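You operate a simulated robot arm through the tools that you are given. There is no shell and no other tool.

You are at the controls of a simulated two-armed robot. One attempt, no reset.

TASK
Set up for 200 mm shells: stop pin in its hole, roller to that width, guard shut.

It is judged by the outcome, as a careful person would: the job done as asked, and still so three seconds after it is handed in. It fails if anything else is knocked over, pushed out of place, dropped, spilled or broken.

THE ROBOT
Two 7-joint arms with three-finger grippers on one trunk, on a base that moves. Base frame: it is fixed to the floor where the robot stands at the start and does not move with it; the origin is under the middle of the robot, x ahead of it, y to its left, z up. Lengths are in mm, angles in rad, forces in N, time in s.
The left shoulder is at the start at [86, 126, 1110], the right one opposite. With the tool pointing down near the work surface each hand reaches from about 380 to 860 mm from the robot's upright axis, wherever it stands, measured 20 degrees to its own side. Places, roughly: power key of the rolling machine [-1100, -3200, 900]; rolling machine [-1500, -3200, 1000]; stop pin [-2500, -1750, 1000]. Payload 2.94 kg a hand.
Tool frame (each hand has its own): the origin (TCP) lies between the finger pads and is the grasp point; the fingertips stand 30 mm ahead of it; z points along the fingers, y is the line along which they close. The gripper opens to 128 mm; its body begins 93 mm behind the TCP.
Orientation is that of the tool frame in the base frame, as a unit quaternion [x, y, z, w]. With the fingers straight down and closing along the base's y, the tool's x points along the base's -x, its y along +y and its z along -z.

THE INTERFACE
- The arms move only by the tool play_rows. It takes "left_increments", "right_increments" or both (then of equal length, played together; a hand with none holds still); each is a list of rows, each a list of 3 entries, a list of its own where there are three numbers: the shift along the tool's x, y, z in units of 300 mm (1.0 is 300 mm), then the turn, a rotation vector about the tool's x, y, z in units of 120 degrees (1.0 is 120 degrees), then the finger opening in mm, from 0 to 128. In form: [[[tx, ty, tz], [ax, ay, az], hand], ...]. A call has 1 to 20 rows; each row is the pose to reach, as a shift and turn from the pose commanded when the call began, along the tool's axes at that moment. A call with a number of a shift or a turn outside -1 to 1 is refused whole. Rows are played at 5 a second. More than 50 mm and 0.15 rad between two rows, or a gripper value outside its range, and nothing of the call is played. A pose out of reach is approached as far as the arm can. The call stops where the force on the tool passes 40 N (or 10 N more than at its start, if that is more) or the arm is blocked; 0.2 s more then pass. The fingers move at their own pace (about 84.2 mm/s each) and stop on an object; they squeeze with about 43 N. The grip force told is the motor's: it shows also when the fingers shut on nothing. Time passes only in rows, and 0.2 s behind the last, so rows that repeat a pose let the fingers close. It gives the time, the measured TCP pose, the force on the tool (base axes), the opening and the grip force at its end, in the units of the frame above (readings bear some noise), with the torque about the TCP (base axes, N m) and any sound that the robot's microphone picked up.
- Cameras (640 x 400 px; columns grow to the right, rows downward): "scene" is now at [223.4, -15.3, 1283.6]; the picture's right is [-0.09, -1.00, 0.00], its down [-0.50, 0.04, -0.86] and it looks along [0.86, -0.08, -0.50] (base axes); focal length 262 px, centre (320, 200). "left" rides on the left gripper at [69, 15, -120] in its tool frame; the picture's right is [-0.21, 0.98, 0.00], its down [-0.82, -0.18, -0.54] and it looks along [-0.53, -0.12, 0.84] (tool axes); focal length 251 px, centre (320, 200). "right" rides on the right gripper at [69, -15, -120] in its tool frame; the picture's right is [0.21, 0.98, 0.00], its down [-0.82, 0.18, -0.54] and it looks along [-0.53, 0.12, 0.84] (tool axes); focal length 251 px, centre (320, 200).
- camera(camera): a new picture of that camera. The clock stands still meanwhile.
- raise_lower(by): moves the trunk up (or, below 0, down) by that many mm; the arms and the scene camera ride with it, the base frame stays. It gives what a move gives, with no picture.
- roll_base(legs): drives the robot by 1 to 6 legs, each [ahead, left, turn to the left] in mm, mm and rad, along the robot's own axes; the way and the turn of a leg run together, so that a leg with both is an arc; at most 1500 mm and 3.142 rad a leg. The arms and the cameras ride along, it lands a little off, and it stops where it bumps. It gives what a move gives.
- pan_tilt(pan, tilt): turns the head with the scene camera to pan (to the left, within 1.396 rad either way) and tilt (down, from -0.506 to 1.204), counted from straight ahead of the robot (the tilt from the chest, where the trunk bows). It gives what a move gives.
- measure_at(camera, pixels): there is no depth. For up to 12 entries [column, row, z] of the newest picture of that camera ("zoom" is the newest enlarged one), the place [x, y] in the base frame at which the ray of that pixel passes the height z, good to about 2 mm, but the place of the scene camera against the robot may be out by one fixed shift of up to 12 mm in any direction. The clock stands still meanwhile.
- inspect(camera, box): a new picture of the part [left, top, right, bottom] of that camera's present view, enlarged. The clock stands still meanwhile.
- hand_in(): hands the job in; it is judged then, once.

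Unless the task says otherwise, let go and move clear before handing in.

The tools are called after "Emit:" as name(argument=value, ...) on one line, values as JSON. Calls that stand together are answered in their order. play_rows: Moves the arms, as the interface text tells. Its arguments: {"type":"object","properties":{"left_increments":{"type":"array","items":{"type":"array"}},"right_increments":{"type":"array","items":{"type":"array"}}},"required":[]} The other tools are called the same way: raise_lower (by) moves the trunk up or down; roll_base (legs) drives the base; pan_tilt (pan, tilt) turns the head that bears the scene camera; camera (camera) takes a picture; measure_at (camera, pixels) gives the place at which the rays of pixels pass given heights; inspect (camera, box) takes an enlarged picture of a part of a camera's view; hand_in () hands the job in.

At the start:

```text
t: 0.0
left_ee_pos: [614.3, 212.3, 1125.8]
left_ee_rot: [0.0, 1.0, 0.0, 0.001]
left_wrist_force: [1.0, 0.2, 0.0]
left_torque: [0.01, 0.01, 0.0]
left_grip_width: 128.1
left_finger_force: 0.0
right_ee_pos: [390.2, -134.2, 1130.6]
right_ee_rot: [0.0, 1.0, 0.0, 0.001]
right_wrist_force: [0.0, 0.4, -0.7]
right_torque: [0.02, 0.0, 0.01]
right_grip_width: 128.1
right_finger_force: 0.0
trunk travel left (down, up): [-325.0, 222.0]
robot x, y, heading: [1.4, 1.0, -0.002]
head pan, tilt (commanded): [-0.089, 0.527]
```

scene: 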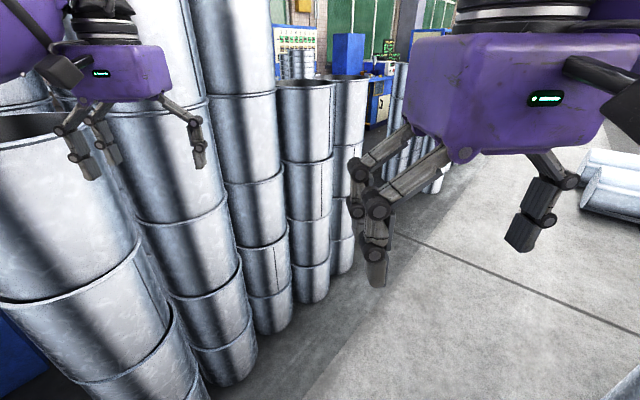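
right: 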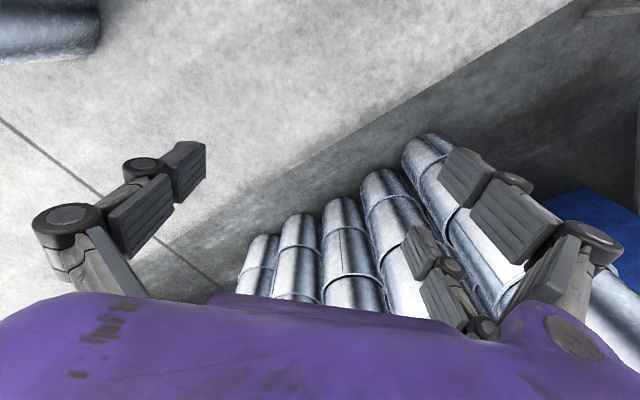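
left: 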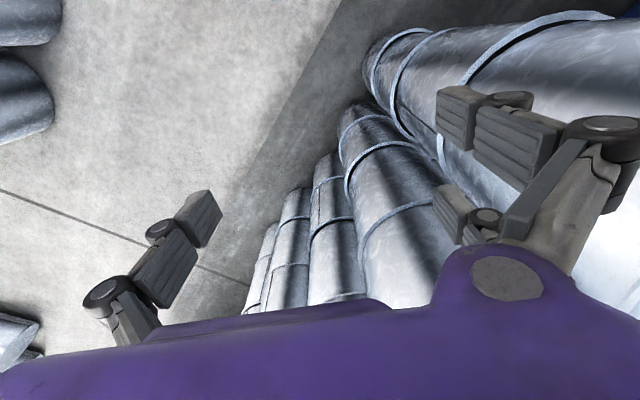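

The start pictures show stacks of metal shells ahead and to the left of the robot, with both hands stretched out near them. The work is behind and to the right, so I'll look around with the head before moving anything.

Emit:
pan_tilt(pan=-1.39, tilt=0.4)

Emit:
camera(camera="scene")

```text
t: 1.5
left_ee_pos: [612.8, 213.1, 1126.2]
left_ee_rot: [0.0, 1.0, 0.0, 0.0]
left_wrist_force: [-0.3, 0.3, 0.5]
left_torque: [0.02, 0.03, -0.02]
left_grip_width: 127.7
left_finger_force: 0.0
right_ee_pos: [390.8, -134.5, 1131.2]
right_ee_rot: [0.0, 1.0, 0.001, 0.001]
right_wrist_force: [-0.4, -0.2, 0.4]
right_torque: [0.01, -0.04, -0.02]
right_grip_width: 128.2
right_finger_force: 0.0
trunk travel left (down, up): [-325.0, 222.0]
robot x, y, heading: [0.2, -2.2, -0.001]
head pan, tilt (commanded): [-1.389, 0.4]
```

```text
taken
```

scene: 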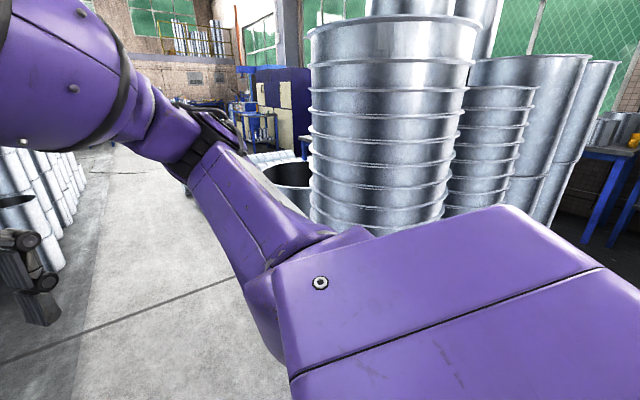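

To the right there is a tall stack of shells (columns 310-480) close to the right arm. I'll look to the left and up as well, to find which way the floor is free.

Emit:
pan_tilt(pan=1.39, tilt=0.4)

Emit:
camera(camera="scene")

Emit:
pan_tilt(pan=-0.5, tilt=0.4)

Emit:
camera(camera="scene")

```text
t: 3.9
left_ee_pos: [613.6, 211.0, 1126.7]
left_ee_rot: [0.0, 1.0, 0.0, 0.001]
left_wrist_force: [0.2, -0.3, -0.5]
left_torque: [-0.01, 0.03, -0.01]
left_grip_width: 128.1
left_finger_force: 0.0
right_ee_pos: [391.0, -133.9, 1130.4]
right_ee_rot: [0.0, 1.0, 0.0, 0.001]
right_wrist_force: [-0.2, -0.3, -0.2]
right_torque: [-0.03, -0.02, -0.02]
right_grip_width: 127.9
right_finger_force: 0.0
trunk travel left (down, up): [-325.0, 222.0]
robot x, y, heading: [1.9, -1.0, -0.002]
head pan, tilt (commanded): [1.389, 0.4]
```

```text
taken
```

scene: 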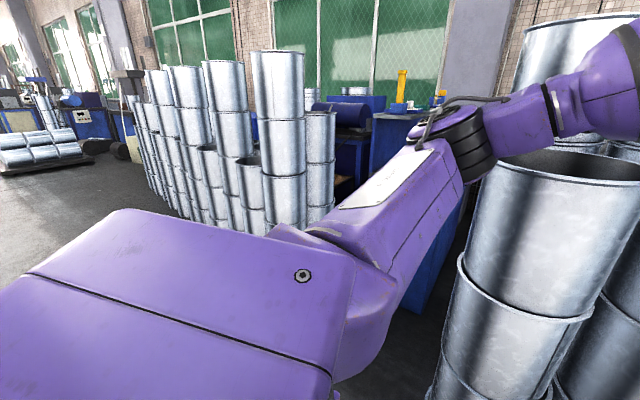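

```text
t: 5.8
left_ee_pos: [612.8, 212.2, 1126.3]
left_ee_rot: [0.0, 1.0, 0.0, 0.0]
left_wrist_force: [-0.5, -0.2, -0.9]
left_torque: [-0.02, 0.01, -0.02]
left_grip_width: 128.3
left_finger_force: 0.1
right_ee_pos: [391.1, -134.3, 1130.7]
right_ee_rot: [0.0, 1.0, 0.0, 0.0]
right_wrist_force: [1.1, -0.4, -0.4]
right_torque: [0.01, -0.01, 0.02]
right_grip_width: 128.0
right_finger_force: 0.1
trunk travel left (down, up): [-325.0, 222.0]
robot x, y, heading: [1.9, 1.8, 0.0]
head pan, tilt (commanded): [-0.499, 0.4]
```

```text
taken
```

scene: 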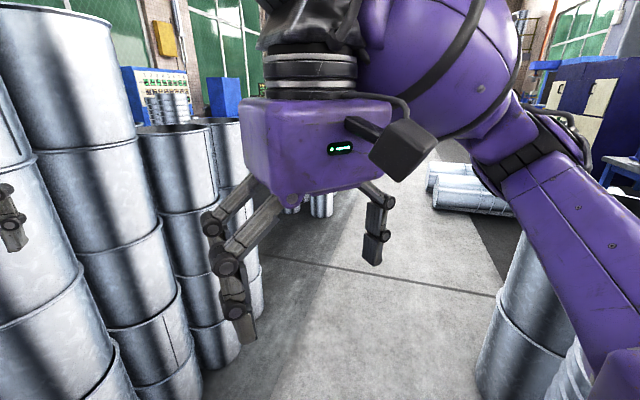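

The robot stands in an aisle between shell stacks, with free floor running ahead and to the right. Before moving I'll map the bases of the stacks with steeper views of the floor.

Emit:
pan_tilt(pan=-1.0, tilt=0.9)

Emit:
camera(camera="scene")

Emit:
pan_tilt(pan=0.3, tilt=0.9)

Emit:
camera(camera="scene")

Emit:
pan_tilt(pan=1.2, tilt=0.9)

Emit:
camera(camera="scene")

```text
t: 6.7
left_ee_pos: [613.9, 211.6, 1125.5]
left_ee_rot: [0.0, 1.0, 0.0, 0.0]
left_wrist_force: [-0.2, 0.5, -0.7]
left_torque: [0.02, -0.03, 0.03]
left_grip_width: 127.7
left_finger_force: 0.0
right_ee_pos: [390.4, -134.8, 1130.7]
right_ee_rot: [0.0, 1.0, 0.001, 0.001]
right_wrist_force: [0.0, 1.3, 1.0]
right_torque: [-0.01, 0.01, 0.0]
right_grip_width: 127.9
right_finger_force: 0.1
trunk travel left (down, up): [-325.0, 222.0]
robot x, y, heading: [1.0, -0.4, -0.005]
head pan, tilt (commanded): [-1.0, 0.901]
```

```text
taken
```

scene: 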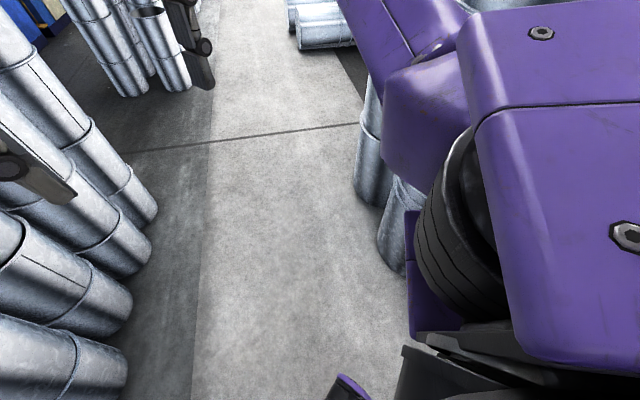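

```text
t: 8.2
left_ee_pos: [613.3, 211.3, 1126.8]
left_ee_rot: [-0.001, 1.0, 0.0, 0.0]
left_wrist_force: [-0.7, -0.5, 0.8]
left_torque: [-0.03, 0.01, 0.01]
left_grip_width: 127.9
left_finger_force: 0.0
right_ee_pos: [390.2, -135.1, 1129.6]
right_ee_rot: [-0.001, 1.0, 0.0, 0.001]
right_wrist_force: [0.6, -0.3, -0.2]
right_torque: [-0.06, 0.0, -0.03]
right_grip_width: 128.0
right_finger_force: 0.0
trunk travel left (down, up): [-325.0, 222.0]
robot x, y, heading: [4.3, -1.4, 0.003]
head pan, tilt (commanded): [0.3, 0.901]
```

```text
taken
```

scene: 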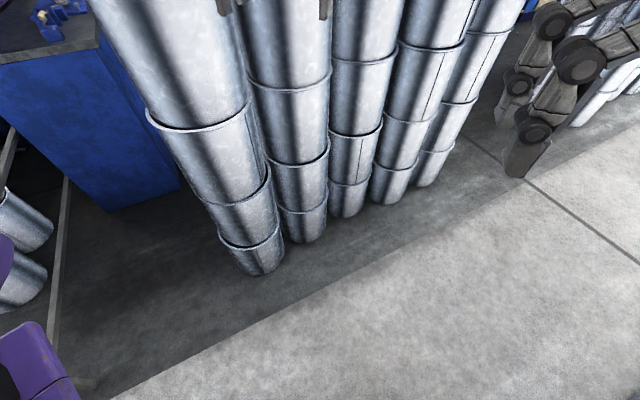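

```text
t: 9.4
left_ee_pos: [614.1, 212.5, 1125.5]
left_ee_rot: [0.0, 1.0, 0.0, 0.0]
left_wrist_force: [-0.2, -0.4, 0.8]
left_torque: [-0.01, 0.02, -0.02]
left_grip_width: 127.9
left_finger_force: 0.0
right_ee_pos: [389.9, -135.1, 1130.1]
right_ee_rot: [0.0, 1.0, 0.0, 0.001]
right_wrist_force: [-0.4, 0.8, -0.8]
right_torque: [0.03, -0.01, 0.0]
right_grip_width: 128.3
right_finger_force: 0.1
trunk travel left (down, up): [-325.0, 222.0]
robot x, y, heading: [-1.7, 1.9, -0.0]
head pan, tilt (commanded): [1.201, 0.901]
```

```text
taken
```

scene: 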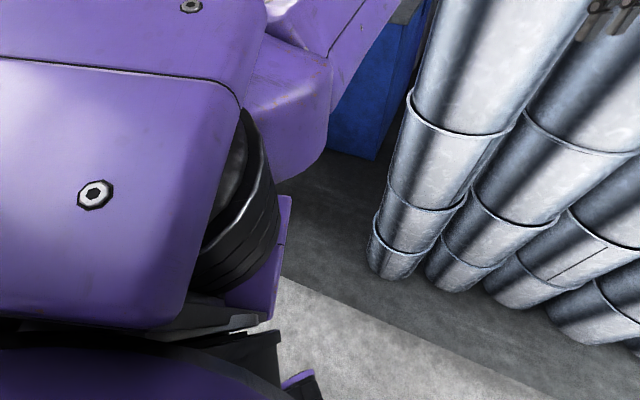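

This steep left view shows the nearest stacks' bases (around (395,278), (450,288)) and a blue box at (375,155). I'll measure those against the floor.

Emit:
measure_at(camera="scene", pixels=[[372, 265, 0], [395, 278, 0], [450, 290, 0], [525, 305, 0], [610, 340, 0], [375, 158, 0], [285, 278, 0], [545, 400, 0], [412, 90, 1000], [330, 148, 0], [300, 378, 0]])

Emit:
pan_tilt(pan=0.3, tilt=0.7)

Emit:
camera(camera="scene")

```text
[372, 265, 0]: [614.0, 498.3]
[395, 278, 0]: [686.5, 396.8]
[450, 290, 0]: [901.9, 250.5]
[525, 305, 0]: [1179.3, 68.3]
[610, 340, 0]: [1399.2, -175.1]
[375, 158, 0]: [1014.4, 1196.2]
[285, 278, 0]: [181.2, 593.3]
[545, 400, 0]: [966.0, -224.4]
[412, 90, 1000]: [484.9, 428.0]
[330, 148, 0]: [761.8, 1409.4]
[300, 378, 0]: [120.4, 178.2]
```

```text
t: 10.6
left_ee_pos: [613.5, 211.8, 1126.3]
left_ee_rot: [0.0, 1.0, 0.0, 0.001]
left_wrist_force: [-0.6, 0.0, 1.3]
left_torque: [0.0, -0.01, -0.01]
left_grip_width: 127.7
left_finger_force: 0.0
right_ee_pos: [389.8, -134.4, 1131.0]
right_ee_rot: [-0.001, 1.0, 0.0, 0.001]
right_wrist_force: [-0.2, 0.3, 0.2]
right_torque: [0.01, -0.01, 0.01]
right_grip_width: 127.9
right_finger_force: 0.1
trunk travel left (down, up): [-325.0, 222.0]
robot x, y, heading: [0.9, 5.0, -0.0]
head pan, tilt (commanded): [0.3, 0.7]
```

```text
taken
```

scene: 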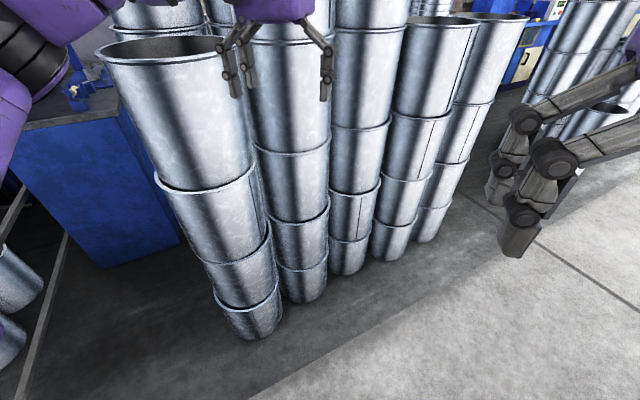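

The left stacks' bases run diagonally from about (640,420) to (1400,-175), so the left hand at (613,212) is close to them. I'll check the right side the same way before retracting the arms.

Emit:
pan_tilt(pan=-1.3, tilt=0.9)

Emit:
camera(camera="scene")

Emit:
measure_at(camera="scene", pixels=[[243, 190, 0], [300, 260, 0], [330, 285, 0], [200, 150, 0], [150, 50, 0], [250, 220, 0], [90, 250, 0]])

```text
t: 12.2
left_ee_pos: [614.4, 212.4, 1125.6]
left_ee_rot: [0.0, 1.0, -0.001, 0.0]
left_wrist_force: [0.4, -0.3, 0.3]
left_torque: [-0.01, 0.0, 0.02]
left_grip_width: 127.6
left_finger_force: 0.1
right_ee_pos: [391.0, -135.2, 1130.9]
right_ee_rot: [0.001, 1.0, 0.0, 0.002]
right_wrist_force: [-0.9, 0.0, -0.1]
right_torque: [-0.02, -0.01, 0.03]
right_grip_width: 128.1
right_finger_force: 0.1
trunk travel left (down, up): [-325.0, 222.0]
robot x, y, heading: [-4.9, 2.5, -0.001]
head pan, tilt (commanded): [-1.3, 0.901]
```

```text
taken
```

scene: 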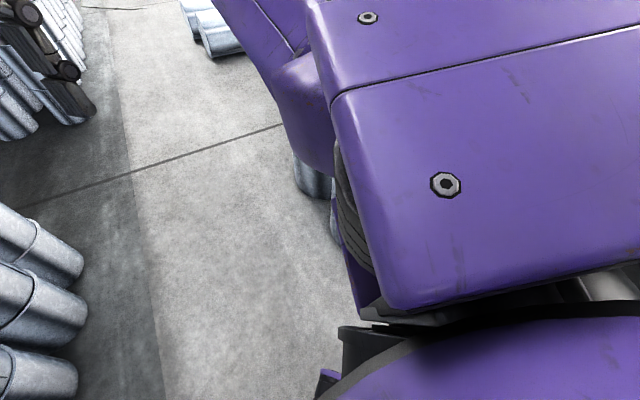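

```text
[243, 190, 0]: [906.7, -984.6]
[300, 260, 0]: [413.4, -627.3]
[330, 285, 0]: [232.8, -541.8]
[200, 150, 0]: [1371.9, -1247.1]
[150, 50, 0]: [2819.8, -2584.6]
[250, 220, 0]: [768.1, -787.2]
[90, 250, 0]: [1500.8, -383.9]
```

Right of the robot the floor is clear to about (400,-630) and further along the aisle, with stack bases near pixel (315,195). I'll draw the left hand in to a compact pose before turning.

Emit:
play_rows(left_increments=[[[0.13, -0.05, 0], [0, 0, 0], 128], [[0.27, -0.1, 0], [0, 0, 0], 100], [[0.4, -0.15, 0], [0, 0, 0], 60], [[0.53, -0.2, 0], [0, 0, 0], 30], [[0.67, -0.25, 0], [0, 0, 0], 10]], right_increments=[[[0, 0, 0], [0, 0, 0], 128], [[0, 0, 0], [0, 0, 0], 100], [[0, 0, 0], [0, 0, 0], 60], [[0, 0, 0], [0, 0, 0], 30], [[0, 0, 0], [0, 0, 0], 10]])

Emit:
pan_tilt(pan=1.39, tilt=0.5)

Emit:
camera(camera="scene")

```text
t: 13.4
left_ee_pos: [413.3, 138.4, 1126.9]
left_ee_rot: [-0.001, 1.0, 0.001, 0.0]
left_wrist_force: [0.8, 0.2, -0.2]
left_torque: [0.0, -0.03, 0.01]
left_grip_width: 9.6
left_finger_force: 0.1
right_ee_pos: [390.1, -135.0, 1130.6]
right_ee_rot: [0.0, 1.0, 0.0, 0.001]
right_wrist_force: [0.0, 0.6, -0.4]
right_torque: [0.01, 0.01, 0.0]
right_grip_width: 10.0
right_finger_force: 0.0
trunk travel left (down, up): [-325.0, 222.0]
robot x, y, heading: [1.0, 0.7, -0.003]
head pan, tilt (commanded): [-1.3, 0.901]
```

```text
t: 15.8
left_ee_pos: [415.3, 139.5, 1125.3]
left_ee_rot: [0.0, 1.0, 0.0, -0.001]
left_wrist_force: [-0.2, 0.6, -0.2]
left_torque: [0.02, -0.01, 0.02]
left_grip_width: 10.1
left_finger_force: 0.1
right_ee_pos: [389.2, -134.5, 1130.1]
right_ee_rot: [0.0, 1.0, -0.001, 0.001]
right_wrist_force: [0.2, -0.3, -0.5]
right_torque: [0.0, 0.0, -0.02]
right_grip_width: 9.8
right_finger_force: 0.0
trunk travel left (down, up): [-325.0, 222.0]
robot x, y, heading: [-2.9, 1.4, 0.004]
head pan, tilt (commanded): [1.389, 0.499]
```

```text
taken
```

scene: 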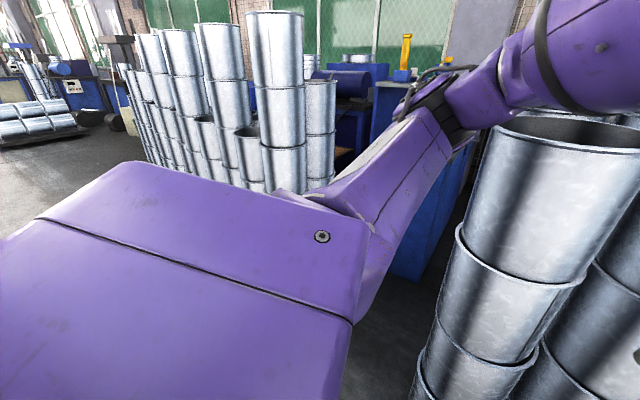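

The left hand is drawn in to (414,139), and the view shows open floor to the rear left past the stacks. I'll turn right in small steps and look at each.

Emit:
roll_base(legs=[[0, 0, -0.5]])

Emit:
pan_tilt(pan=-1.39, tilt=0.5)

Emit:
camera(camera="scene")

Emit:
pan_tilt(pan=-0.5, tilt=0.5)

Emit:
camera(camera="scene")

```text
t: 17.6
left_ee_pos: [430.9, -75.6, 1125.7]
left_ee_rot: [0.246, 0.969, 0.0, 0.0]
left_wrist_force: [0.1, 0.1, -0.5]
left_torque: [-0.01, 0.02, 0.06]
left_grip_width: 10.2
left_finger_force: 0.0
right_ee_pos: [279.6, -304.0, 1130.0]
right_ee_rot: [0.246, 0.969, 0.0, 0.0]
right_wrist_force: [0.1, -0.6, -0.9]
right_torque: [-0.02, 0.03, -0.01]
right_grip_width: 10.1
right_finger_force: 0.1
trunk travel left (down, up): [-325.0, 222.0]
robot x, y, heading: [1.5, 0.7, -0.493]
head pan, tilt (commanded): [1.389, 0.499]
```

```text
t: 20.1
left_ee_pos: [431.9, -76.0, 1125.4]
left_ee_rot: [0.246, 0.969, -0.001, 0.0]
left_wrist_force: [0.1, -0.2, 0.0]
left_torque: [-0.01, 0.03, -0.04]
left_grip_width: 9.9
left_finger_force: 0.0
right_ee_pos: [280.1, -304.8, 1130.0]
right_ee_rot: [0.246, 0.969, -0.001, 0.001]
right_wrist_force: [-0.5, 1.1, 0.7]
right_torque: [0.0, -0.01, 0.02]
right_grip_width: 10.0
right_finger_force: 0.1
trunk travel left (down, up): [-325.0, 222.0]
robot x, y, heading: [-0.8, -0.8, -0.495]
head pan, tilt (commanded): [-1.389, 0.499]
```

```text
taken
```

scene: 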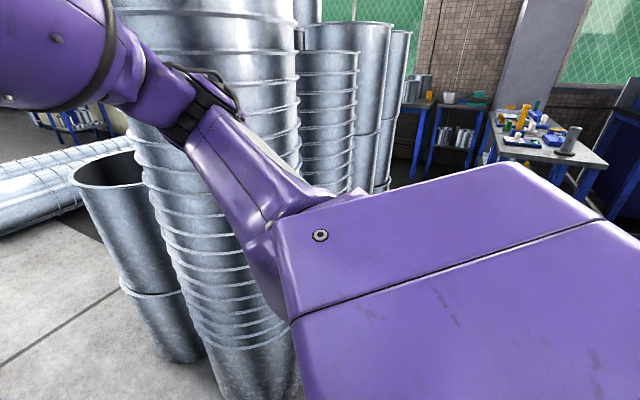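

```text
t: 21.3
left_ee_pos: [431.9, -75.1, 1126.0]
left_ee_rot: [0.246, 0.969, 0.0, 0.0]
left_wrist_force: [0.7, -0.8, 0.8]
left_torque: [-0.01, 0.01, 0.01]
left_grip_width: 10.3
left_finger_force: 0.0
right_ee_pos: [278.4, -303.6, 1130.0]
right_ee_rot: [0.247, 0.969, -0.001, 0.001]
right_wrist_force: [-0.4, -0.1, 0.1]
right_torque: [0.0, -0.03, 0.03]
right_grip_width: 10.3
right_finger_force: 0.1
trunk travel left (down, up): [-325.0, 222.0]
robot x, y, heading: [-1.7, 2.2, -0.494]
head pan, tilt (commanded): [-0.499, 0.499]
```

```text
taken
```

scene: 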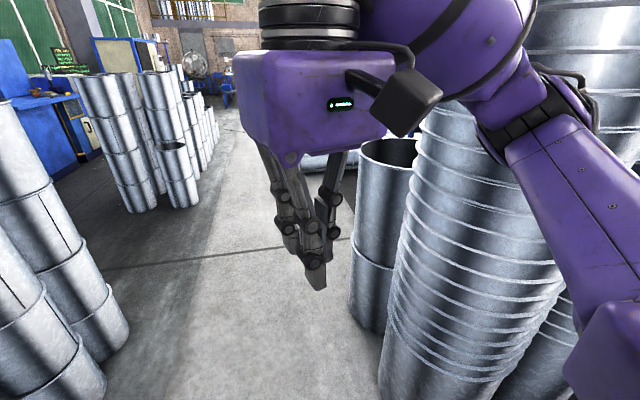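

The workbench with small items (around (520-600,130) in the right-hand view) fits the stop pin's place. The tall stack at columns 380-560 stands close on the right, so I'll measure its clearance before turning further.

Emit:
measure_at(camera="scene", pixels=[[352, 300, 0], [360, 320, 0], [382, 370, 0], [388, 395, 0], [100, 395, 0], [125, 340, 0], [300, 380, 0], [230, 380, 0]])

Emit:
pan_tilt(pan=-1.39, tilt=0.85)

Emit:
camera(camera="scene")

```text
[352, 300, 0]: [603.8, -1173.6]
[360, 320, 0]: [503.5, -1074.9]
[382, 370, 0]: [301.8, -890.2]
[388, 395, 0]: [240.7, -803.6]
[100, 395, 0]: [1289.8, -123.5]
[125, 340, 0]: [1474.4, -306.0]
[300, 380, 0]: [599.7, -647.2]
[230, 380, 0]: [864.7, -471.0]
```

```text
t: 22.5
left_ee_pos: [430.6, -75.5, 1125.0]
left_ee_rot: [0.246, 0.969, 0.0, 0.0]
left_wrist_force: [0.4, -0.1, 0.4]
left_torque: [-0.01, 0.0, 0.01]
left_grip_width: 9.8
left_finger_force: 0.1
right_ee_pos: [280.2, -304.0, 1130.1]
right_ee_rot: [0.247, 0.969, -0.001, 0.001]
right_wrist_force: [-0.2, 0.1, -0.1]
right_torque: [-0.01, 0.01, 0.03]
right_grip_width: 10.2
right_finger_force: 0.1
trunk travel left (down, up): [-325.0, 222.0]
robot x, y, heading: [0.4, -2.4, -0.499]
head pan, tilt (commanded): [-1.389, 0.85]
```

```text
taken
```

scene: 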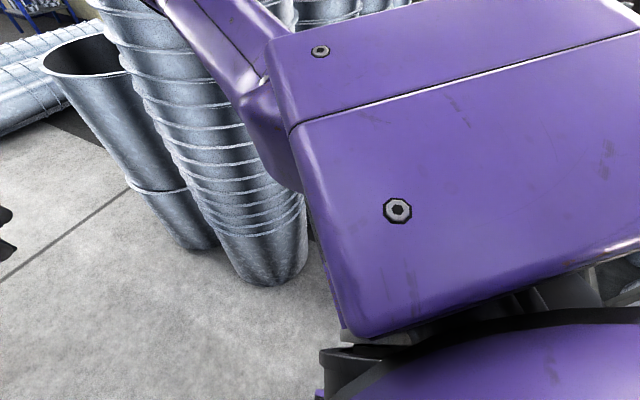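

Emit:
measure_at(camera="scene", pixels=[[193, 250, 0], [275, 286, 0], [240, 275, 0], [306, 260, 0], [325, 280, 0], [320, 330, 0], [105, 45, 1283], [60, 50, 700]])

```text
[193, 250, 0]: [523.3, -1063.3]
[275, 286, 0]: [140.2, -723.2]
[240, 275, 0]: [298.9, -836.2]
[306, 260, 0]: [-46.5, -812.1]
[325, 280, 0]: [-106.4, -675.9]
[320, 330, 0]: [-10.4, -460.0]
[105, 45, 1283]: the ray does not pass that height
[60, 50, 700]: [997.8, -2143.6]
```

The tall stack's base is about 720 mm from the robot's axis, outside the hands' and elbows' sweep, so turning in place is safe. I'll go on turning right and look again.

Emit:
roll_base(legs=[[0, 0, -0.7]])

Emit:
pan_tilt(pan=-1.39, tilt=0.5)

Emit:
camera(camera="scene")

Emit:
pan_tilt(pan=-0.7, tilt=0.5)

Emit:
camera(camera="scene")

```text
t: 24.7
left_ee_pos: [283.1, -333.7, 1126.0]
left_ee_rot: [0.56, 0.828, 0.0, 0.0]
left_wrist_force: [0.6, -0.1, 0.3]
left_torque: [0.0, 0.02, 0.03]
left_grip_width: 9.9
left_finger_force: 0.0
right_ee_pos: [20.3, -411.9, 1129.6]
right_ee_rot: [0.561, 0.828, -0.001, 0.0]
right_wrist_force: [0.1, -0.2, -0.2]
right_torque: [0.03, -0.01, 0.02]
right_grip_width: 10.2
right_finger_force: 0.0
trunk travel left (down, up): [-325.0, 222.0]
robot x, y, heading: [0.5, 3.3, -1.189]
head pan, tilt (commanded): [-1.389, 0.85]
```

```text
t: 25.6
left_ee_pos: [283.5, -334.1, 1125.6]
left_ee_rot: [0.561, 0.828, 0.0, 0.0]
left_wrist_force: [0.3, -0.3, -0.3]
left_torque: [0.03, 0.03, 0.03]
left_grip_width: 10.1
left_finger_force: 0.0
right_ee_pos: [19.7, -412.6, 1130.7]
right_ee_rot: [0.56, 0.828, -0.001, 0.001]
right_wrist_force: [0.1, 0.1, -0.5]
right_torque: [0.02, 0.01, 0.01]
right_grip_width: 10.0
right_finger_force: 0.1
trunk travel left (down, up): [-325.0, 222.0]
robot x, y, heading: [0.1, -2.0, -1.19]
head pan, tilt (commanded): [-1.389, 0.499]
```

```text
taken
```

scene: 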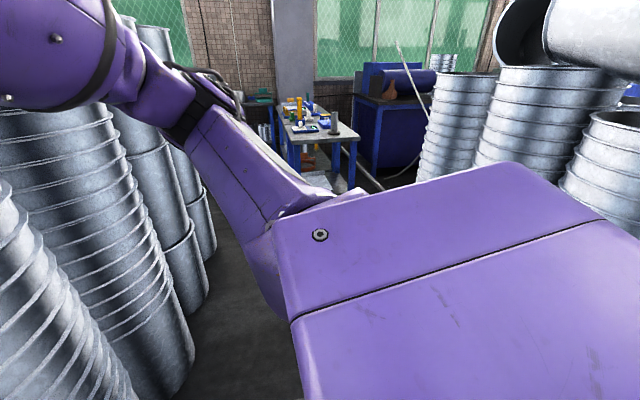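

```text
t: 26.6
left_ee_pos: [283.1, -332.5, 1126.1]
left_ee_rot: [0.56, 0.828, 0.0, 0.0]
left_wrist_force: [0.4, -0.5, -0.3]
left_torque: [-0.01, 0.02, -0.03]
left_grip_width: 10.1
left_finger_force: 0.0
right_ee_pos: [20.0, -412.6, 1130.2]
right_ee_rot: [0.561, 0.828, 0.0, 0.001]
right_wrist_force: [0.6, 0.4, 0.4]
right_torque: [0.05, -0.02, -0.01]
right_grip_width: 9.9
right_finger_force: 0.1
trunk travel left (down, up): [-325.0, 222.0]
robot x, y, heading: [-2.7, -0.3, -1.192]
head pan, tilt (commanded): [-0.7, 0.499]
```

```text
taken
```

scene: 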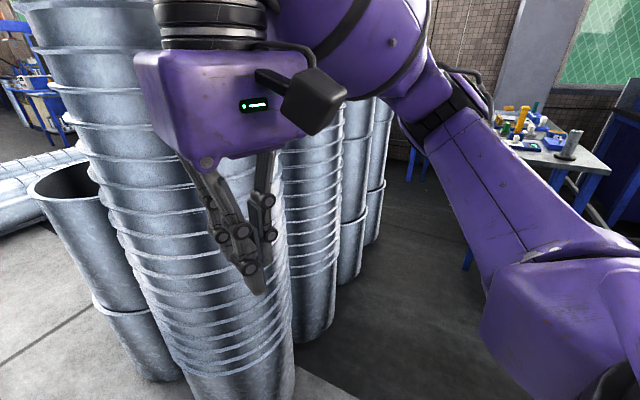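

A gap between the two groups of stacks leads straight to the workbench with the pin (around (320,130) in the right-hand view, heading about -2.58). I'll measure the edges of the gap, then turn to face it.

Emit:
measure_at(camera="scene", pixels=[[295, 375, 0], [293, 345, 0], [334, 325, 0], [361, 275, 0], [383, 235, 0], [420, 300, 0], [465, 268, 0]])

Emit:
roll_base(legs=[[0, 0, -0.7]])

Emit:
pan_tilt(pan=-0.9, tilt=0.6)

Emit:
camera(camera="scene")

```text
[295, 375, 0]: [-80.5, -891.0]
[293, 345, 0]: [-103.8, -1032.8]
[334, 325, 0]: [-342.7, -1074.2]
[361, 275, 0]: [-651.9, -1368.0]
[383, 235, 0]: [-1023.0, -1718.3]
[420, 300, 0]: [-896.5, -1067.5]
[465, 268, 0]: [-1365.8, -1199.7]
```

```text
t: 28.9
left_ee_pos: [0.6, -437.8, 1125.3]
left_ee_rot: [0.811, 0.585, 0.0, 0.0]
left_wrist_force: [-0.5, -0.8, 0.6]
left_torque: [-0.01, -0.01, -0.02]
left_grip_width: 10.1
left_finger_force: 0.0
right_ee_pos: [-251.6, -327.4, 1130.7]
right_ee_rot: [0.812, 0.584, 0.0, 0.0]
right_wrist_force: [0.3, -0.1, -0.3]
right_torque: [0.02, 0.04, -0.03]
right_grip_width: 10.1
right_finger_force: 0.1
trunk travel left (down, up): [-325.0, 222.0]
robot x, y, heading: [-0.9, 1.1, -1.888]
head pan, tilt (commanded): [-0.7, 0.499]
```

```text
t: 29.6
left_ee_pos: [-1.1, -437.6, 1125.1]
left_ee_rot: [0.812, 0.584, 0.0, 0.0]
left_wrist_force: [0.4, 0.6, -0.6]
left_torque: [0.0, 0.02, -0.02]
left_grip_width: 9.9
left_finger_force: 0.0
right_ee_pos: [-251.3, -328.0, 1129.8]
right_ee_rot: [0.812, 0.584, -0.001, 0.0]
right_wrist_force: [0.4, 0.2, 0.6]
right_torque: [0.04, -0.01, 0.02]
right_grip_width: 9.9
right_finger_force: 0.0
trunk travel left (down, up): [-325.0, 222.0]
robot x, y, heading: [-1.0, 1.0, -1.891]
head pan, tilt (commanded): [-0.901, 0.6]
```

```text
taken
```

scene: 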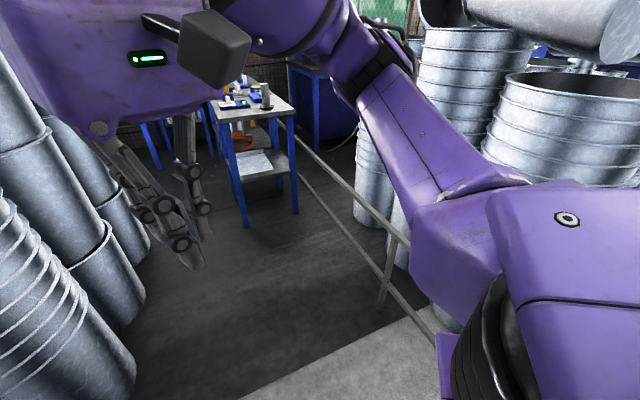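

The gap runs between the left stacks (edge near (140,340)) and a low rail (from (300,170) to (430,340)), with the bench at (225-295,90-225). I'll measure the edges.

Emit:
measure_at(camera="scene", pixels=[[137, 330, 0], [130, 395, 0], [146, 295, 0], [385, 303, 0], [430, 345, 0], [300, 175, 0], [246, 227, 0], [296, 215, 0], [218, 182, 0], [300, 145, 400], [395, 232, 300], [265, 110, 900]])

Emit:
pan_tilt(pan=-0.9, tilt=0.3)

Emit:
camera(camera="scene")

```text
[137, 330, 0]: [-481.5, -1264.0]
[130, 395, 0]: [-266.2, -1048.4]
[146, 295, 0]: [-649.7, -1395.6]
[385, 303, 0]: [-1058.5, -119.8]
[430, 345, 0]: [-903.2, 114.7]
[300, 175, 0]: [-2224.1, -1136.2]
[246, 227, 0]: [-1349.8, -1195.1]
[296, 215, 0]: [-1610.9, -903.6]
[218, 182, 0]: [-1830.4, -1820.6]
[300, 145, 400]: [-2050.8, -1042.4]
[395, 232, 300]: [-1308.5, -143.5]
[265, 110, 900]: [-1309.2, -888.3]
```

```text
t: 30.4
left_ee_pos: [0.2, -436.8, 1125.9]
left_ee_rot: [0.811, 0.584, 0.0, 0.0]
left_wrist_force: [-0.5, -0.1, 1.5]
left_torque: [0.03, -0.01, -0.02]
left_grip_width: 9.9
left_finger_force: 0.0
right_ee_pos: [-251.6, -328.1, 1129.3]
right_ee_rot: [0.812, 0.584, -0.001, 0.0]
right_wrist_force: [0.3, 0.6, -0.3]
right_torque: [0.01, 0.03, 0.04]
right_grip_width: 9.9
right_finger_force: 0.1
trunk travel left (down, up): [-325.0, 222.0]
robot x, y, heading: [-0.5, 1.7, -1.892]
head pan, tilt (commanded): [-0.901, 0.3]
```

```text
taken
```

scene: 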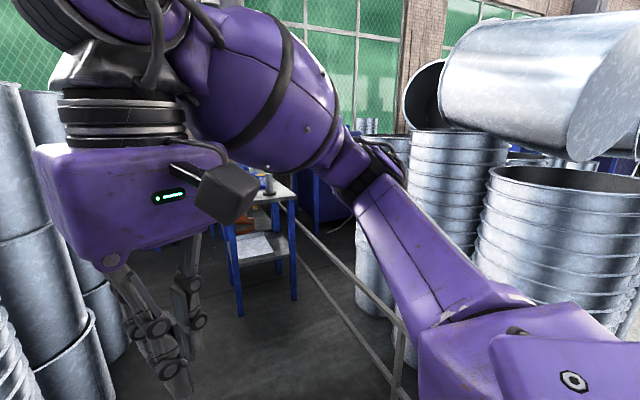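

The gap runs along heading about -2.42 with roughly 610 mm clear on each side of the robot's line, and the bench's front legs are about 1800 mm ahead. I'll turn to face along it and advance 500 mm.

Emit:
roll_base(legs=[[0, 0, -0.53], [500, 0, 0]])

Emit:
pan_tilt(pan=0.0, tilt=0.35)

Emit:
camera(camera="scene")

Emit:
pan_tilt(pan=0.8, tilt=0.5)

Emit:
camera(camera="scene")

```text
t: 34.9
left_ee_pos: [-600.8, -702.7, 1125.6]
left_ee_rot: [0.937, 0.349, -0.001, 0.0]
left_wrist_force: [-0.6, -1.2, 0.3]
left_torque: [0.03, -0.01, 0.0]
left_grip_width: 10.1
left_finger_force: 0.0
right_ee_pos: [-760.5, -477.1, 1130.2]
right_ee_rot: [0.938, 0.348, -0.001, 0.0]
right_wrist_force: [-0.9, 0.5, -0.6]
right_torque: [-0.02, -0.01, 0.03]
right_grip_width: 10.0
right_finger_force: 0.1
trunk travel left (down, up): [-325.0, 222.0]
robot x, y, heading: [-374.2, -324.3, -2.426]
head pan, tilt (commanded): [-0.901, 0.3]
```

```text
t: 36.1
left_ee_pos: [-600.4, -702.2, 1125.5]
left_ee_rot: [0.937, 0.349, 0.0, -0.001]
left_wrist_force: [0.4, 0.0, -0.4]
left_torque: [0.0, 0.02, -0.01]
left_grip_width: 10.0
left_finger_force: 0.0
right_ee_pos: [-760.8, -478.4, 1130.2]
right_ee_rot: [0.937, 0.349, -0.001, 0.0]
right_wrist_force: [0.2, 1.2, -0.2]
right_torque: [-0.01, 0.02, 0.03]
right_grip_width: 10.1
right_finger_force: 0.1
trunk travel left (down, up): [-325.0, 222.0]
robot x, y, heading: [-373.9, -327.5, -2.428]
head pan, tilt (commanded): [0.0, 0.351]
```

```text
taken
```

scene: 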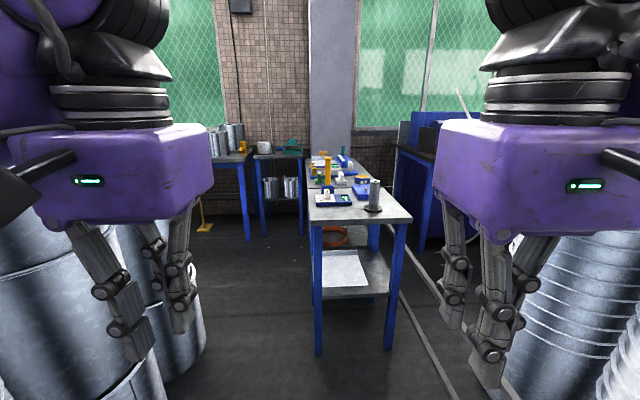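

```text
t: 37.2
left_ee_pos: [-599.9, -702.5, 1125.7]
left_ee_rot: [0.937, 0.349, 0.0, 0.0]
left_wrist_force: [0.6, 0.9, -1.1]
left_torque: [0.0, 0.01, -0.02]
left_grip_width: 9.9
left_finger_force: 0.1
right_ee_pos: [-760.0, -478.9, 1129.9]
right_ee_rot: [0.938, 0.348, -0.001, 0.0]
right_wrist_force: [0.5, 0.4, 0.6]
right_torque: [-0.01, -0.05, 0.04]
right_grip_width: 9.9
right_finger_force: 0.1
trunk travel left (down, up): [-325.0, 222.0]
robot x, y, heading: [-378.0, -327.2, -2.432]
head pan, tilt (commanded): [0.799, 0.499]
```

```text
taken
```

scene: 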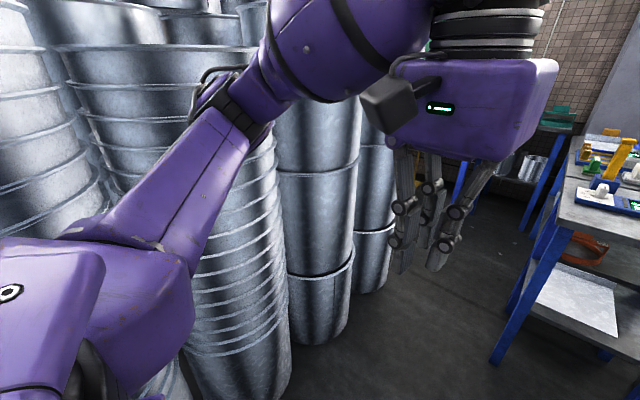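

The bench is ahead with its items; I'll enlarge that part to find the stop pin.

Emit:
pan_tilt(pan=0.0, tilt=0.35)

Emit:
inspect(camera="scene", box=[290, 130, 430, 225])

Emit:
inspect(camera="scene", box=[200, 110, 330, 240])

```text
t: 38.3
left_ee_pos: [-600.2, -702.0, 1126.1]
left_ee_rot: [0.937, 0.35, 0.0, 0.001]
left_wrist_force: [-0.1, -1.5, -0.8]
left_torque: [-0.03, 0.02, -0.02]
left_grip_width: 10.1
left_finger_force: 0.0
right_ee_pos: [-761.4, -479.9, 1130.0]
right_ee_rot: [0.937, 0.349, 0.0, 0.0]
right_wrist_force: [-0.1, -0.2, 0.2]
right_torque: [-0.02, -0.02, 0.01]
right_grip_width: 10.2
right_finger_force: 0.1
trunk travel left (down, up): [-325.0, 222.0]
robot x, y, heading: [-378.3, -326.0, -2.428]
head pan, tilt (commanded): [0.0, 0.351]
```

```text
4.21 times, centred on (360, 178) of scene
```

zoom: 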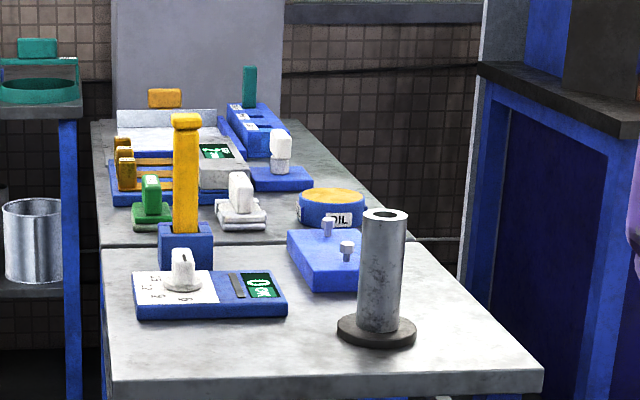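

```text
3.08 times, centred on (265, 175) of scene
```

zoom: 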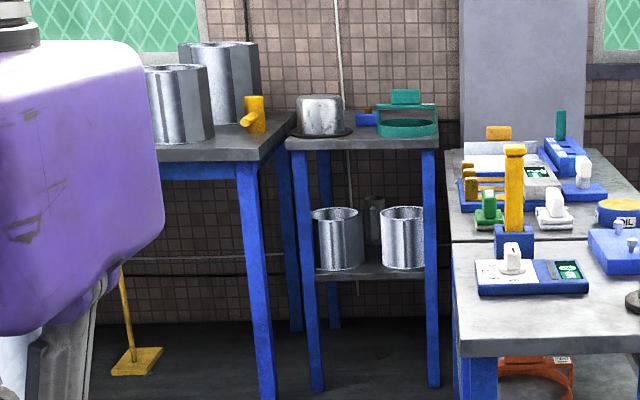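

The bench holds several trays: a dial tray, a yellow post in a blue block, a slab with silver pegs, stamps, an oil tin and more at the back. I'll measure where these lie to match them with the pin's rough place.

Emit:
measure_at(camera="scene", pixels=[[316, 220, 900], [412, 218, 900], [317, 220, 800], [412, 218, 800], [308, 158, 900], [343, 152, 1000], [323, 154, 950], [316, 172, 900], [330, 165, 900], [368, 140, 1000]])

Emit:
inspect(camera="scene", box=[305, 140, 365, 190])

Emit:
pan_tilt(pan=-0.4, tilt=0.25)

Emit:
camera(camera="scene")

Emit:
pan_tilt(pan=0.4, tilt=0.25)

Emit:
camera(camera="scene")

```text
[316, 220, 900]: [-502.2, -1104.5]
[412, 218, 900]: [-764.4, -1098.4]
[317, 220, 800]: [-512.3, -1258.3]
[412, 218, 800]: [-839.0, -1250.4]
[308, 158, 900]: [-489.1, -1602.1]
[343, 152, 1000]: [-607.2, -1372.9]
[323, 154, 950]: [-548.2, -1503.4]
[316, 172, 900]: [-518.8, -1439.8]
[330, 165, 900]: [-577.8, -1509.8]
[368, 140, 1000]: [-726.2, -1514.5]
```

```text
8.00 times, centred on (335, 165) of scene
```

zoom: 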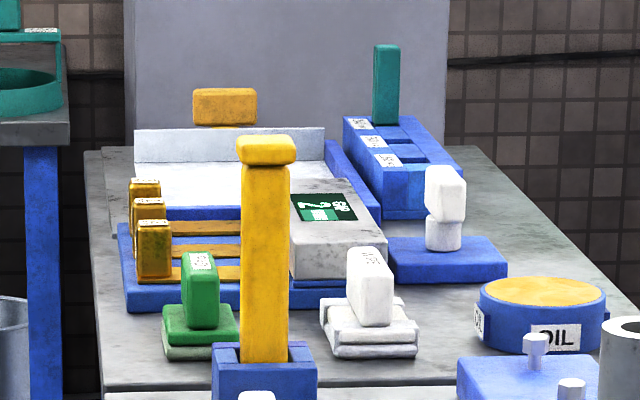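

```text
t: 39.2
left_ee_pos: [-600.6, -701.9, 1125.7]
left_ee_rot: [0.937, 0.349, 0.0, 0.0]
left_wrist_force: [-0.3, 0.2, 0.0]
left_torque: [0.0, -0.01, -0.01]
left_grip_width: 10.0
left_finger_force: 0.1
right_ee_pos: [-760.7, -479.5, 1130.0]
right_ee_rot: [0.937, 0.348, -0.001, 0.0]
right_wrist_force: [-1.1, 0.1, 0.5]
right_torque: [0.01, 0.0, -0.01]
right_grip_width: 9.9
right_finger_force: 0.2
trunk travel left (down, up): [-325.0, 222.0]
robot x, y, heading: [-376.0, -326.5, -2.434]
head pan, tilt (commanded): [-0.4, 0.25]
```

```text
taken
```

scene: 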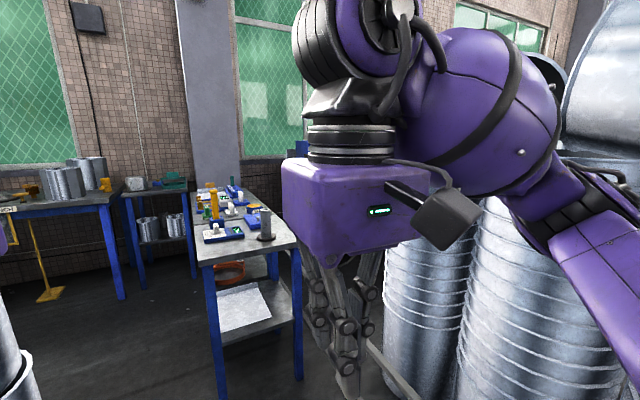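

```text
t: 40.3
left_ee_pos: [-599.0, -701.4, 1126.9]
left_ee_rot: [0.937, 0.349, 0.0, 0.0]
left_wrist_force: [0.7, -0.7, 0.1]
left_torque: [-0.02, -0.01, 0.02]
left_grip_width: 9.9
left_finger_force: 0.0
right_ee_pos: [-760.3, -479.1, 1130.4]
right_ee_rot: [0.937, 0.35, -0.001, 0.001]
right_wrist_force: [-0.9, -0.5, 0.7]
right_torque: [0.0, 0.0, 0.02]
right_grip_width: 10.3
right_finger_force: 0.2
trunk travel left (down, up): [-325.0, 222.0]
robot x, y, heading: [-376.0, -324.8, -2.43]
head pan, tilt (commanded): [0.4, 0.25]
```

```text
taken
```

scene: 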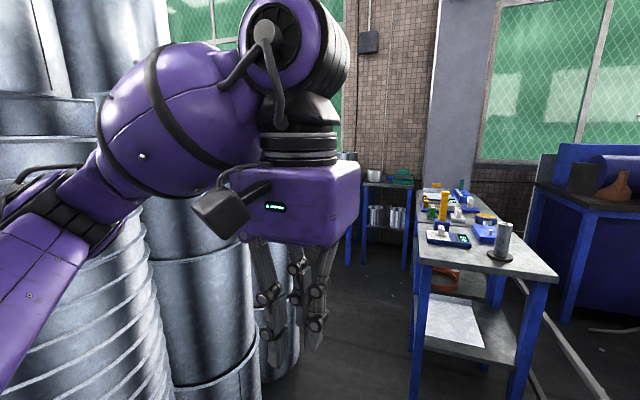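

Those last measurements used the older picture, so I'll repeat them on the newest one, where the bench's front corners are at (418,268) and (556,278).

Emit:
measure_at(camera="scene", pixels=[[418, 265, 900], [556, 278, 900], [418, 265, 800], [556, 278, 800], [414, 192, 900], [473, 192, 900], [413, 398, 0], [463, 187, 1000], [520, 398, 0], [432, 188, 950], [500, 225, 950], [448, 237, 900]])

Emit:
inspect(camera="scene", box=[405, 175, 565, 275])

```text
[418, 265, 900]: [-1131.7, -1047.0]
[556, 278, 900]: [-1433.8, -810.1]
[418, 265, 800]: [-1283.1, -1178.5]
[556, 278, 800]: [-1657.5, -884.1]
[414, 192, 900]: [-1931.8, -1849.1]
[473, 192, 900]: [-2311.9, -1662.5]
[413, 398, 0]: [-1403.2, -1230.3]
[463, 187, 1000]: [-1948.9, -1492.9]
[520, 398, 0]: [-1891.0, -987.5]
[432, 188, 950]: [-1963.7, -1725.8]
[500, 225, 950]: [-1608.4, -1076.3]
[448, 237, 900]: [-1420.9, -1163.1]
```

```text
4.00 times, centred on (485, 225) of scene
```

zoom: 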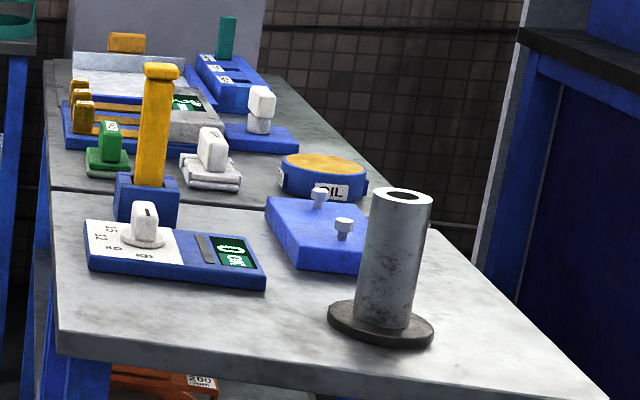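

The bench top is at about 770 mm with its front edge near u = 1800 along the aisle, and the rolling machine should be to the left past the stacks, hidden by the left hand. I'll go ahead 400 mm more and look left around the corner.

Emit:
roll_base(legs=[[400, 0, 0]])

Emit:
pan_tilt(pan=0.6, tilt=0.3)

Emit:
camera(camera="scene")

Emit:
pan_tilt(pan=0.2, tilt=0.6)

Emit:
camera(camera="scene")

```text
t: 42.8
left_ee_pos: [-902.8, -964.7, 1126.6]
left_ee_rot: [0.936, 0.351, 0.0, 0.0]
left_wrist_force: [-0.1, -0.4, 0.4]
left_torque: [-0.01, 0.0, -0.02]
left_grip_width: 9.8
left_finger_force: 0.2
right_ee_pos: [-1062.7, -744.0, 1130.8]
right_ee_rot: [0.937, 0.349, -0.002, 0.0]
right_wrist_force: [0.4, 0.3, -0.3]
right_torque: [0.05, 0.01, 0.0]
right_grip_width: 9.6
right_finger_force: 0.0
trunk travel left (down, up): [-325.0, 222.0]
robot x, y, heading: [-679.9, -587.6, -2.431]
head pan, tilt (commanded): [0.4, 0.25]
```

```text
t: 43.6
left_ee_pos: [-901.8, -965.7, 1124.9]
left_ee_rot: [0.937, 0.35, 0.0, 0.001]
left_wrist_force: [0.0, 0.3, -0.1]
left_torque: [0.03, -0.03, 0.01]
left_grip_width: 10.0
left_finger_force: 0.0
right_ee_pos: [-1063.3, -741.8, 1129.2]
right_ee_rot: [0.937, 0.35, -0.001, 0.0]
right_wrist_force: [-0.6, 0.2, 0.3]
right_torque: [-0.01, 0.01, -0.01]
right_grip_width: 10.0
right_finger_force: 0.0
trunk travel left (down, up): [-325.0, 222.0]
robot x, y, heading: [-680.4, -588.8, -2.428]
head pan, tilt (commanded): [0.6, 0.3]
```

```text
taken
```

scene: 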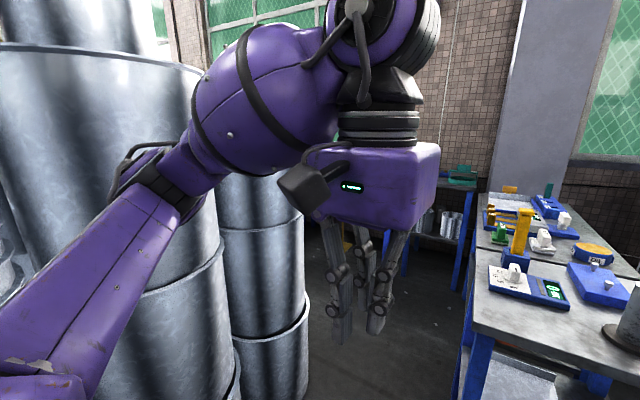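

```text
t: 44.4
left_ee_pos: [-903.4, -965.3, 1124.9]
left_ee_rot: [0.937, 0.35, 0.0, 0.0]
left_wrist_force: [0.2, 0.1, 0.1]
left_torque: [-0.02, -0.02, 0.02]
left_grip_width: 10.0
left_finger_force: 0.1
right_ee_pos: [-1062.6, -741.7, 1130.3]
right_ee_rot: [0.937, 0.35, 0.0, 0.001]
right_wrist_force: [-1.1, -0.3, -0.3]
right_torque: [0.03, 0.0, 0.0]
right_grip_width: 9.8
right_finger_force: 0.1
trunk travel left (down, up): [-325.0, 222.0]
robot x, y, heading: [-678.9, -587.7, -2.428]
head pan, tilt (commanded): [0.201, 0.6]
```

```text
taken
```

scene: 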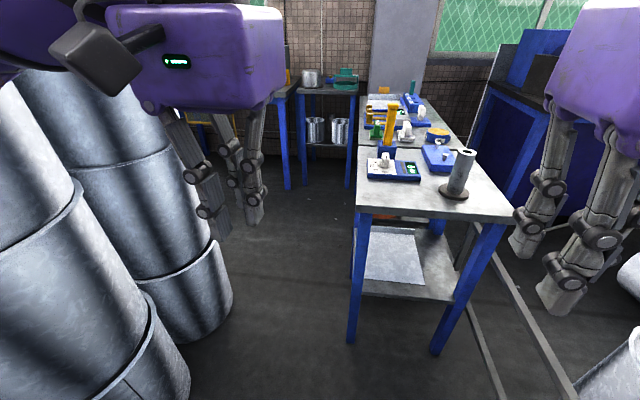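

The last left stack ends near (232,310) and the bench's left front foot is at (352,342), with the other benches beyond at (285,185). I'll measure this passage.

Emit:
measure_at(camera="scene", pixels=[[190, 375, 0], [232, 310, 0], [225, 325, 0], [352, 342, 0], [440, 352, 0], [288, 190, 0], [303, 188, 0], [348, 187, 0], [360, 213, 770], [508, 208, 770], [220, 245, 0]])

Emit:
inspect(camera="scene", box=[340, 70, 520, 210])

```text
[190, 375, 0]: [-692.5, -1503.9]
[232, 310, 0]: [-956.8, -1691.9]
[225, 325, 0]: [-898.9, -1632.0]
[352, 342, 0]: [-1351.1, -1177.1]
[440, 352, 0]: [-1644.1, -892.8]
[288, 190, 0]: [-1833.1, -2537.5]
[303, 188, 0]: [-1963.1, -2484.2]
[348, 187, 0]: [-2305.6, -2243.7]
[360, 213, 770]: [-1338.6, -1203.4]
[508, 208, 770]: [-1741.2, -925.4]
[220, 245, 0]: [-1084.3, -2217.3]
```

```text
2.86 times, centred on (430, 140) of scene
```

zoom: 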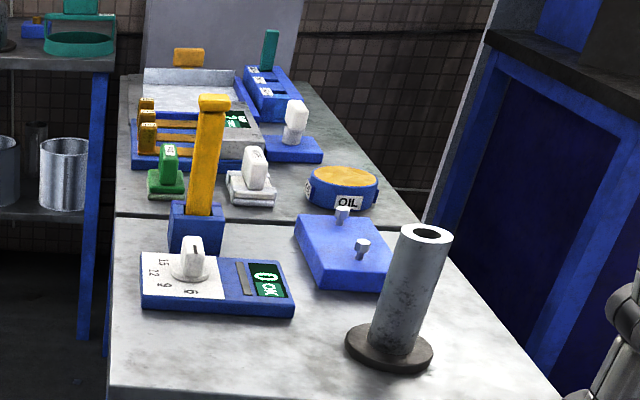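

Beyond about u = 1900 the floor opens to the left; the peg in the blue numbered rack at zoom (270,50) at the far end of the bench fits the pin's rough place. I'll measure the rack and other items in the zoomed picture.

Emit:
measure_at(camera="zoom", pixels=[[125, 78, 770], [115, 215, 770], [112, 385, 770], [310, 80, 770], [270, 33, 1000], [270, 33, 950], [268, 68, 870], [188, 60, 800], [430, 230, 960], [390, 350, 780], [218, 300, 800], [342, 190, 800]])

Emit:
inspect(camera="scene", box=[355, 75, 435, 125])

Emit:
inspect(camera="scene", box=[360, 110, 480, 200])

```text
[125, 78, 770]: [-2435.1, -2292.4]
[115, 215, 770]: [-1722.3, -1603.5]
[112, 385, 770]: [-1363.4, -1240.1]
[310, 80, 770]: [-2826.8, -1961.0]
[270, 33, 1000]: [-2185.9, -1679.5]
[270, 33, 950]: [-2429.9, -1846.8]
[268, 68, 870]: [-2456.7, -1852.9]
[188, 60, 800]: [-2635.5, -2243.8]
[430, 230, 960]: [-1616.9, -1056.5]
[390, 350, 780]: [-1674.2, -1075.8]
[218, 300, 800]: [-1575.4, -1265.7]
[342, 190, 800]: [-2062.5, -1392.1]
```

```text
8.00 times, centred on (395, 100) of scene
```

zoom: 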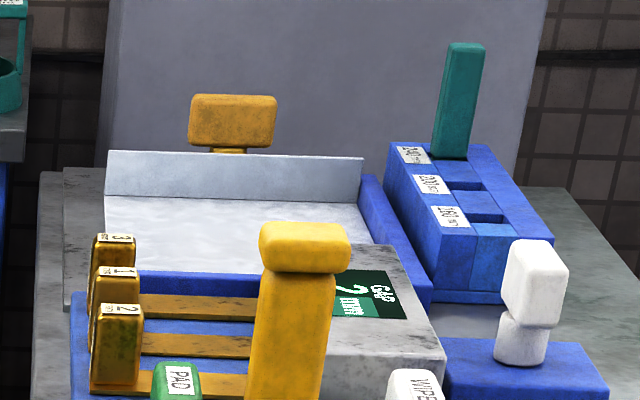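

```text
4.44 times, centred on (420, 155) of scene
```

zoom: 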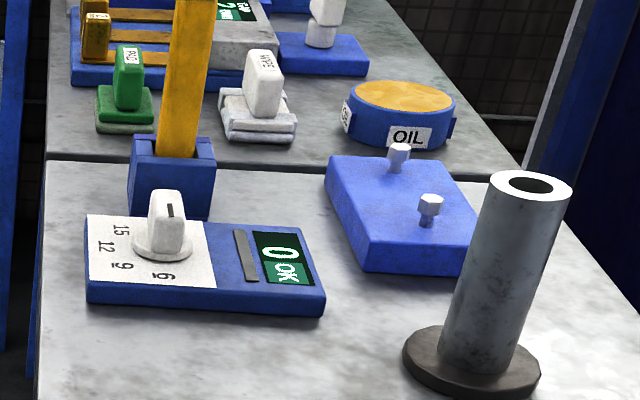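

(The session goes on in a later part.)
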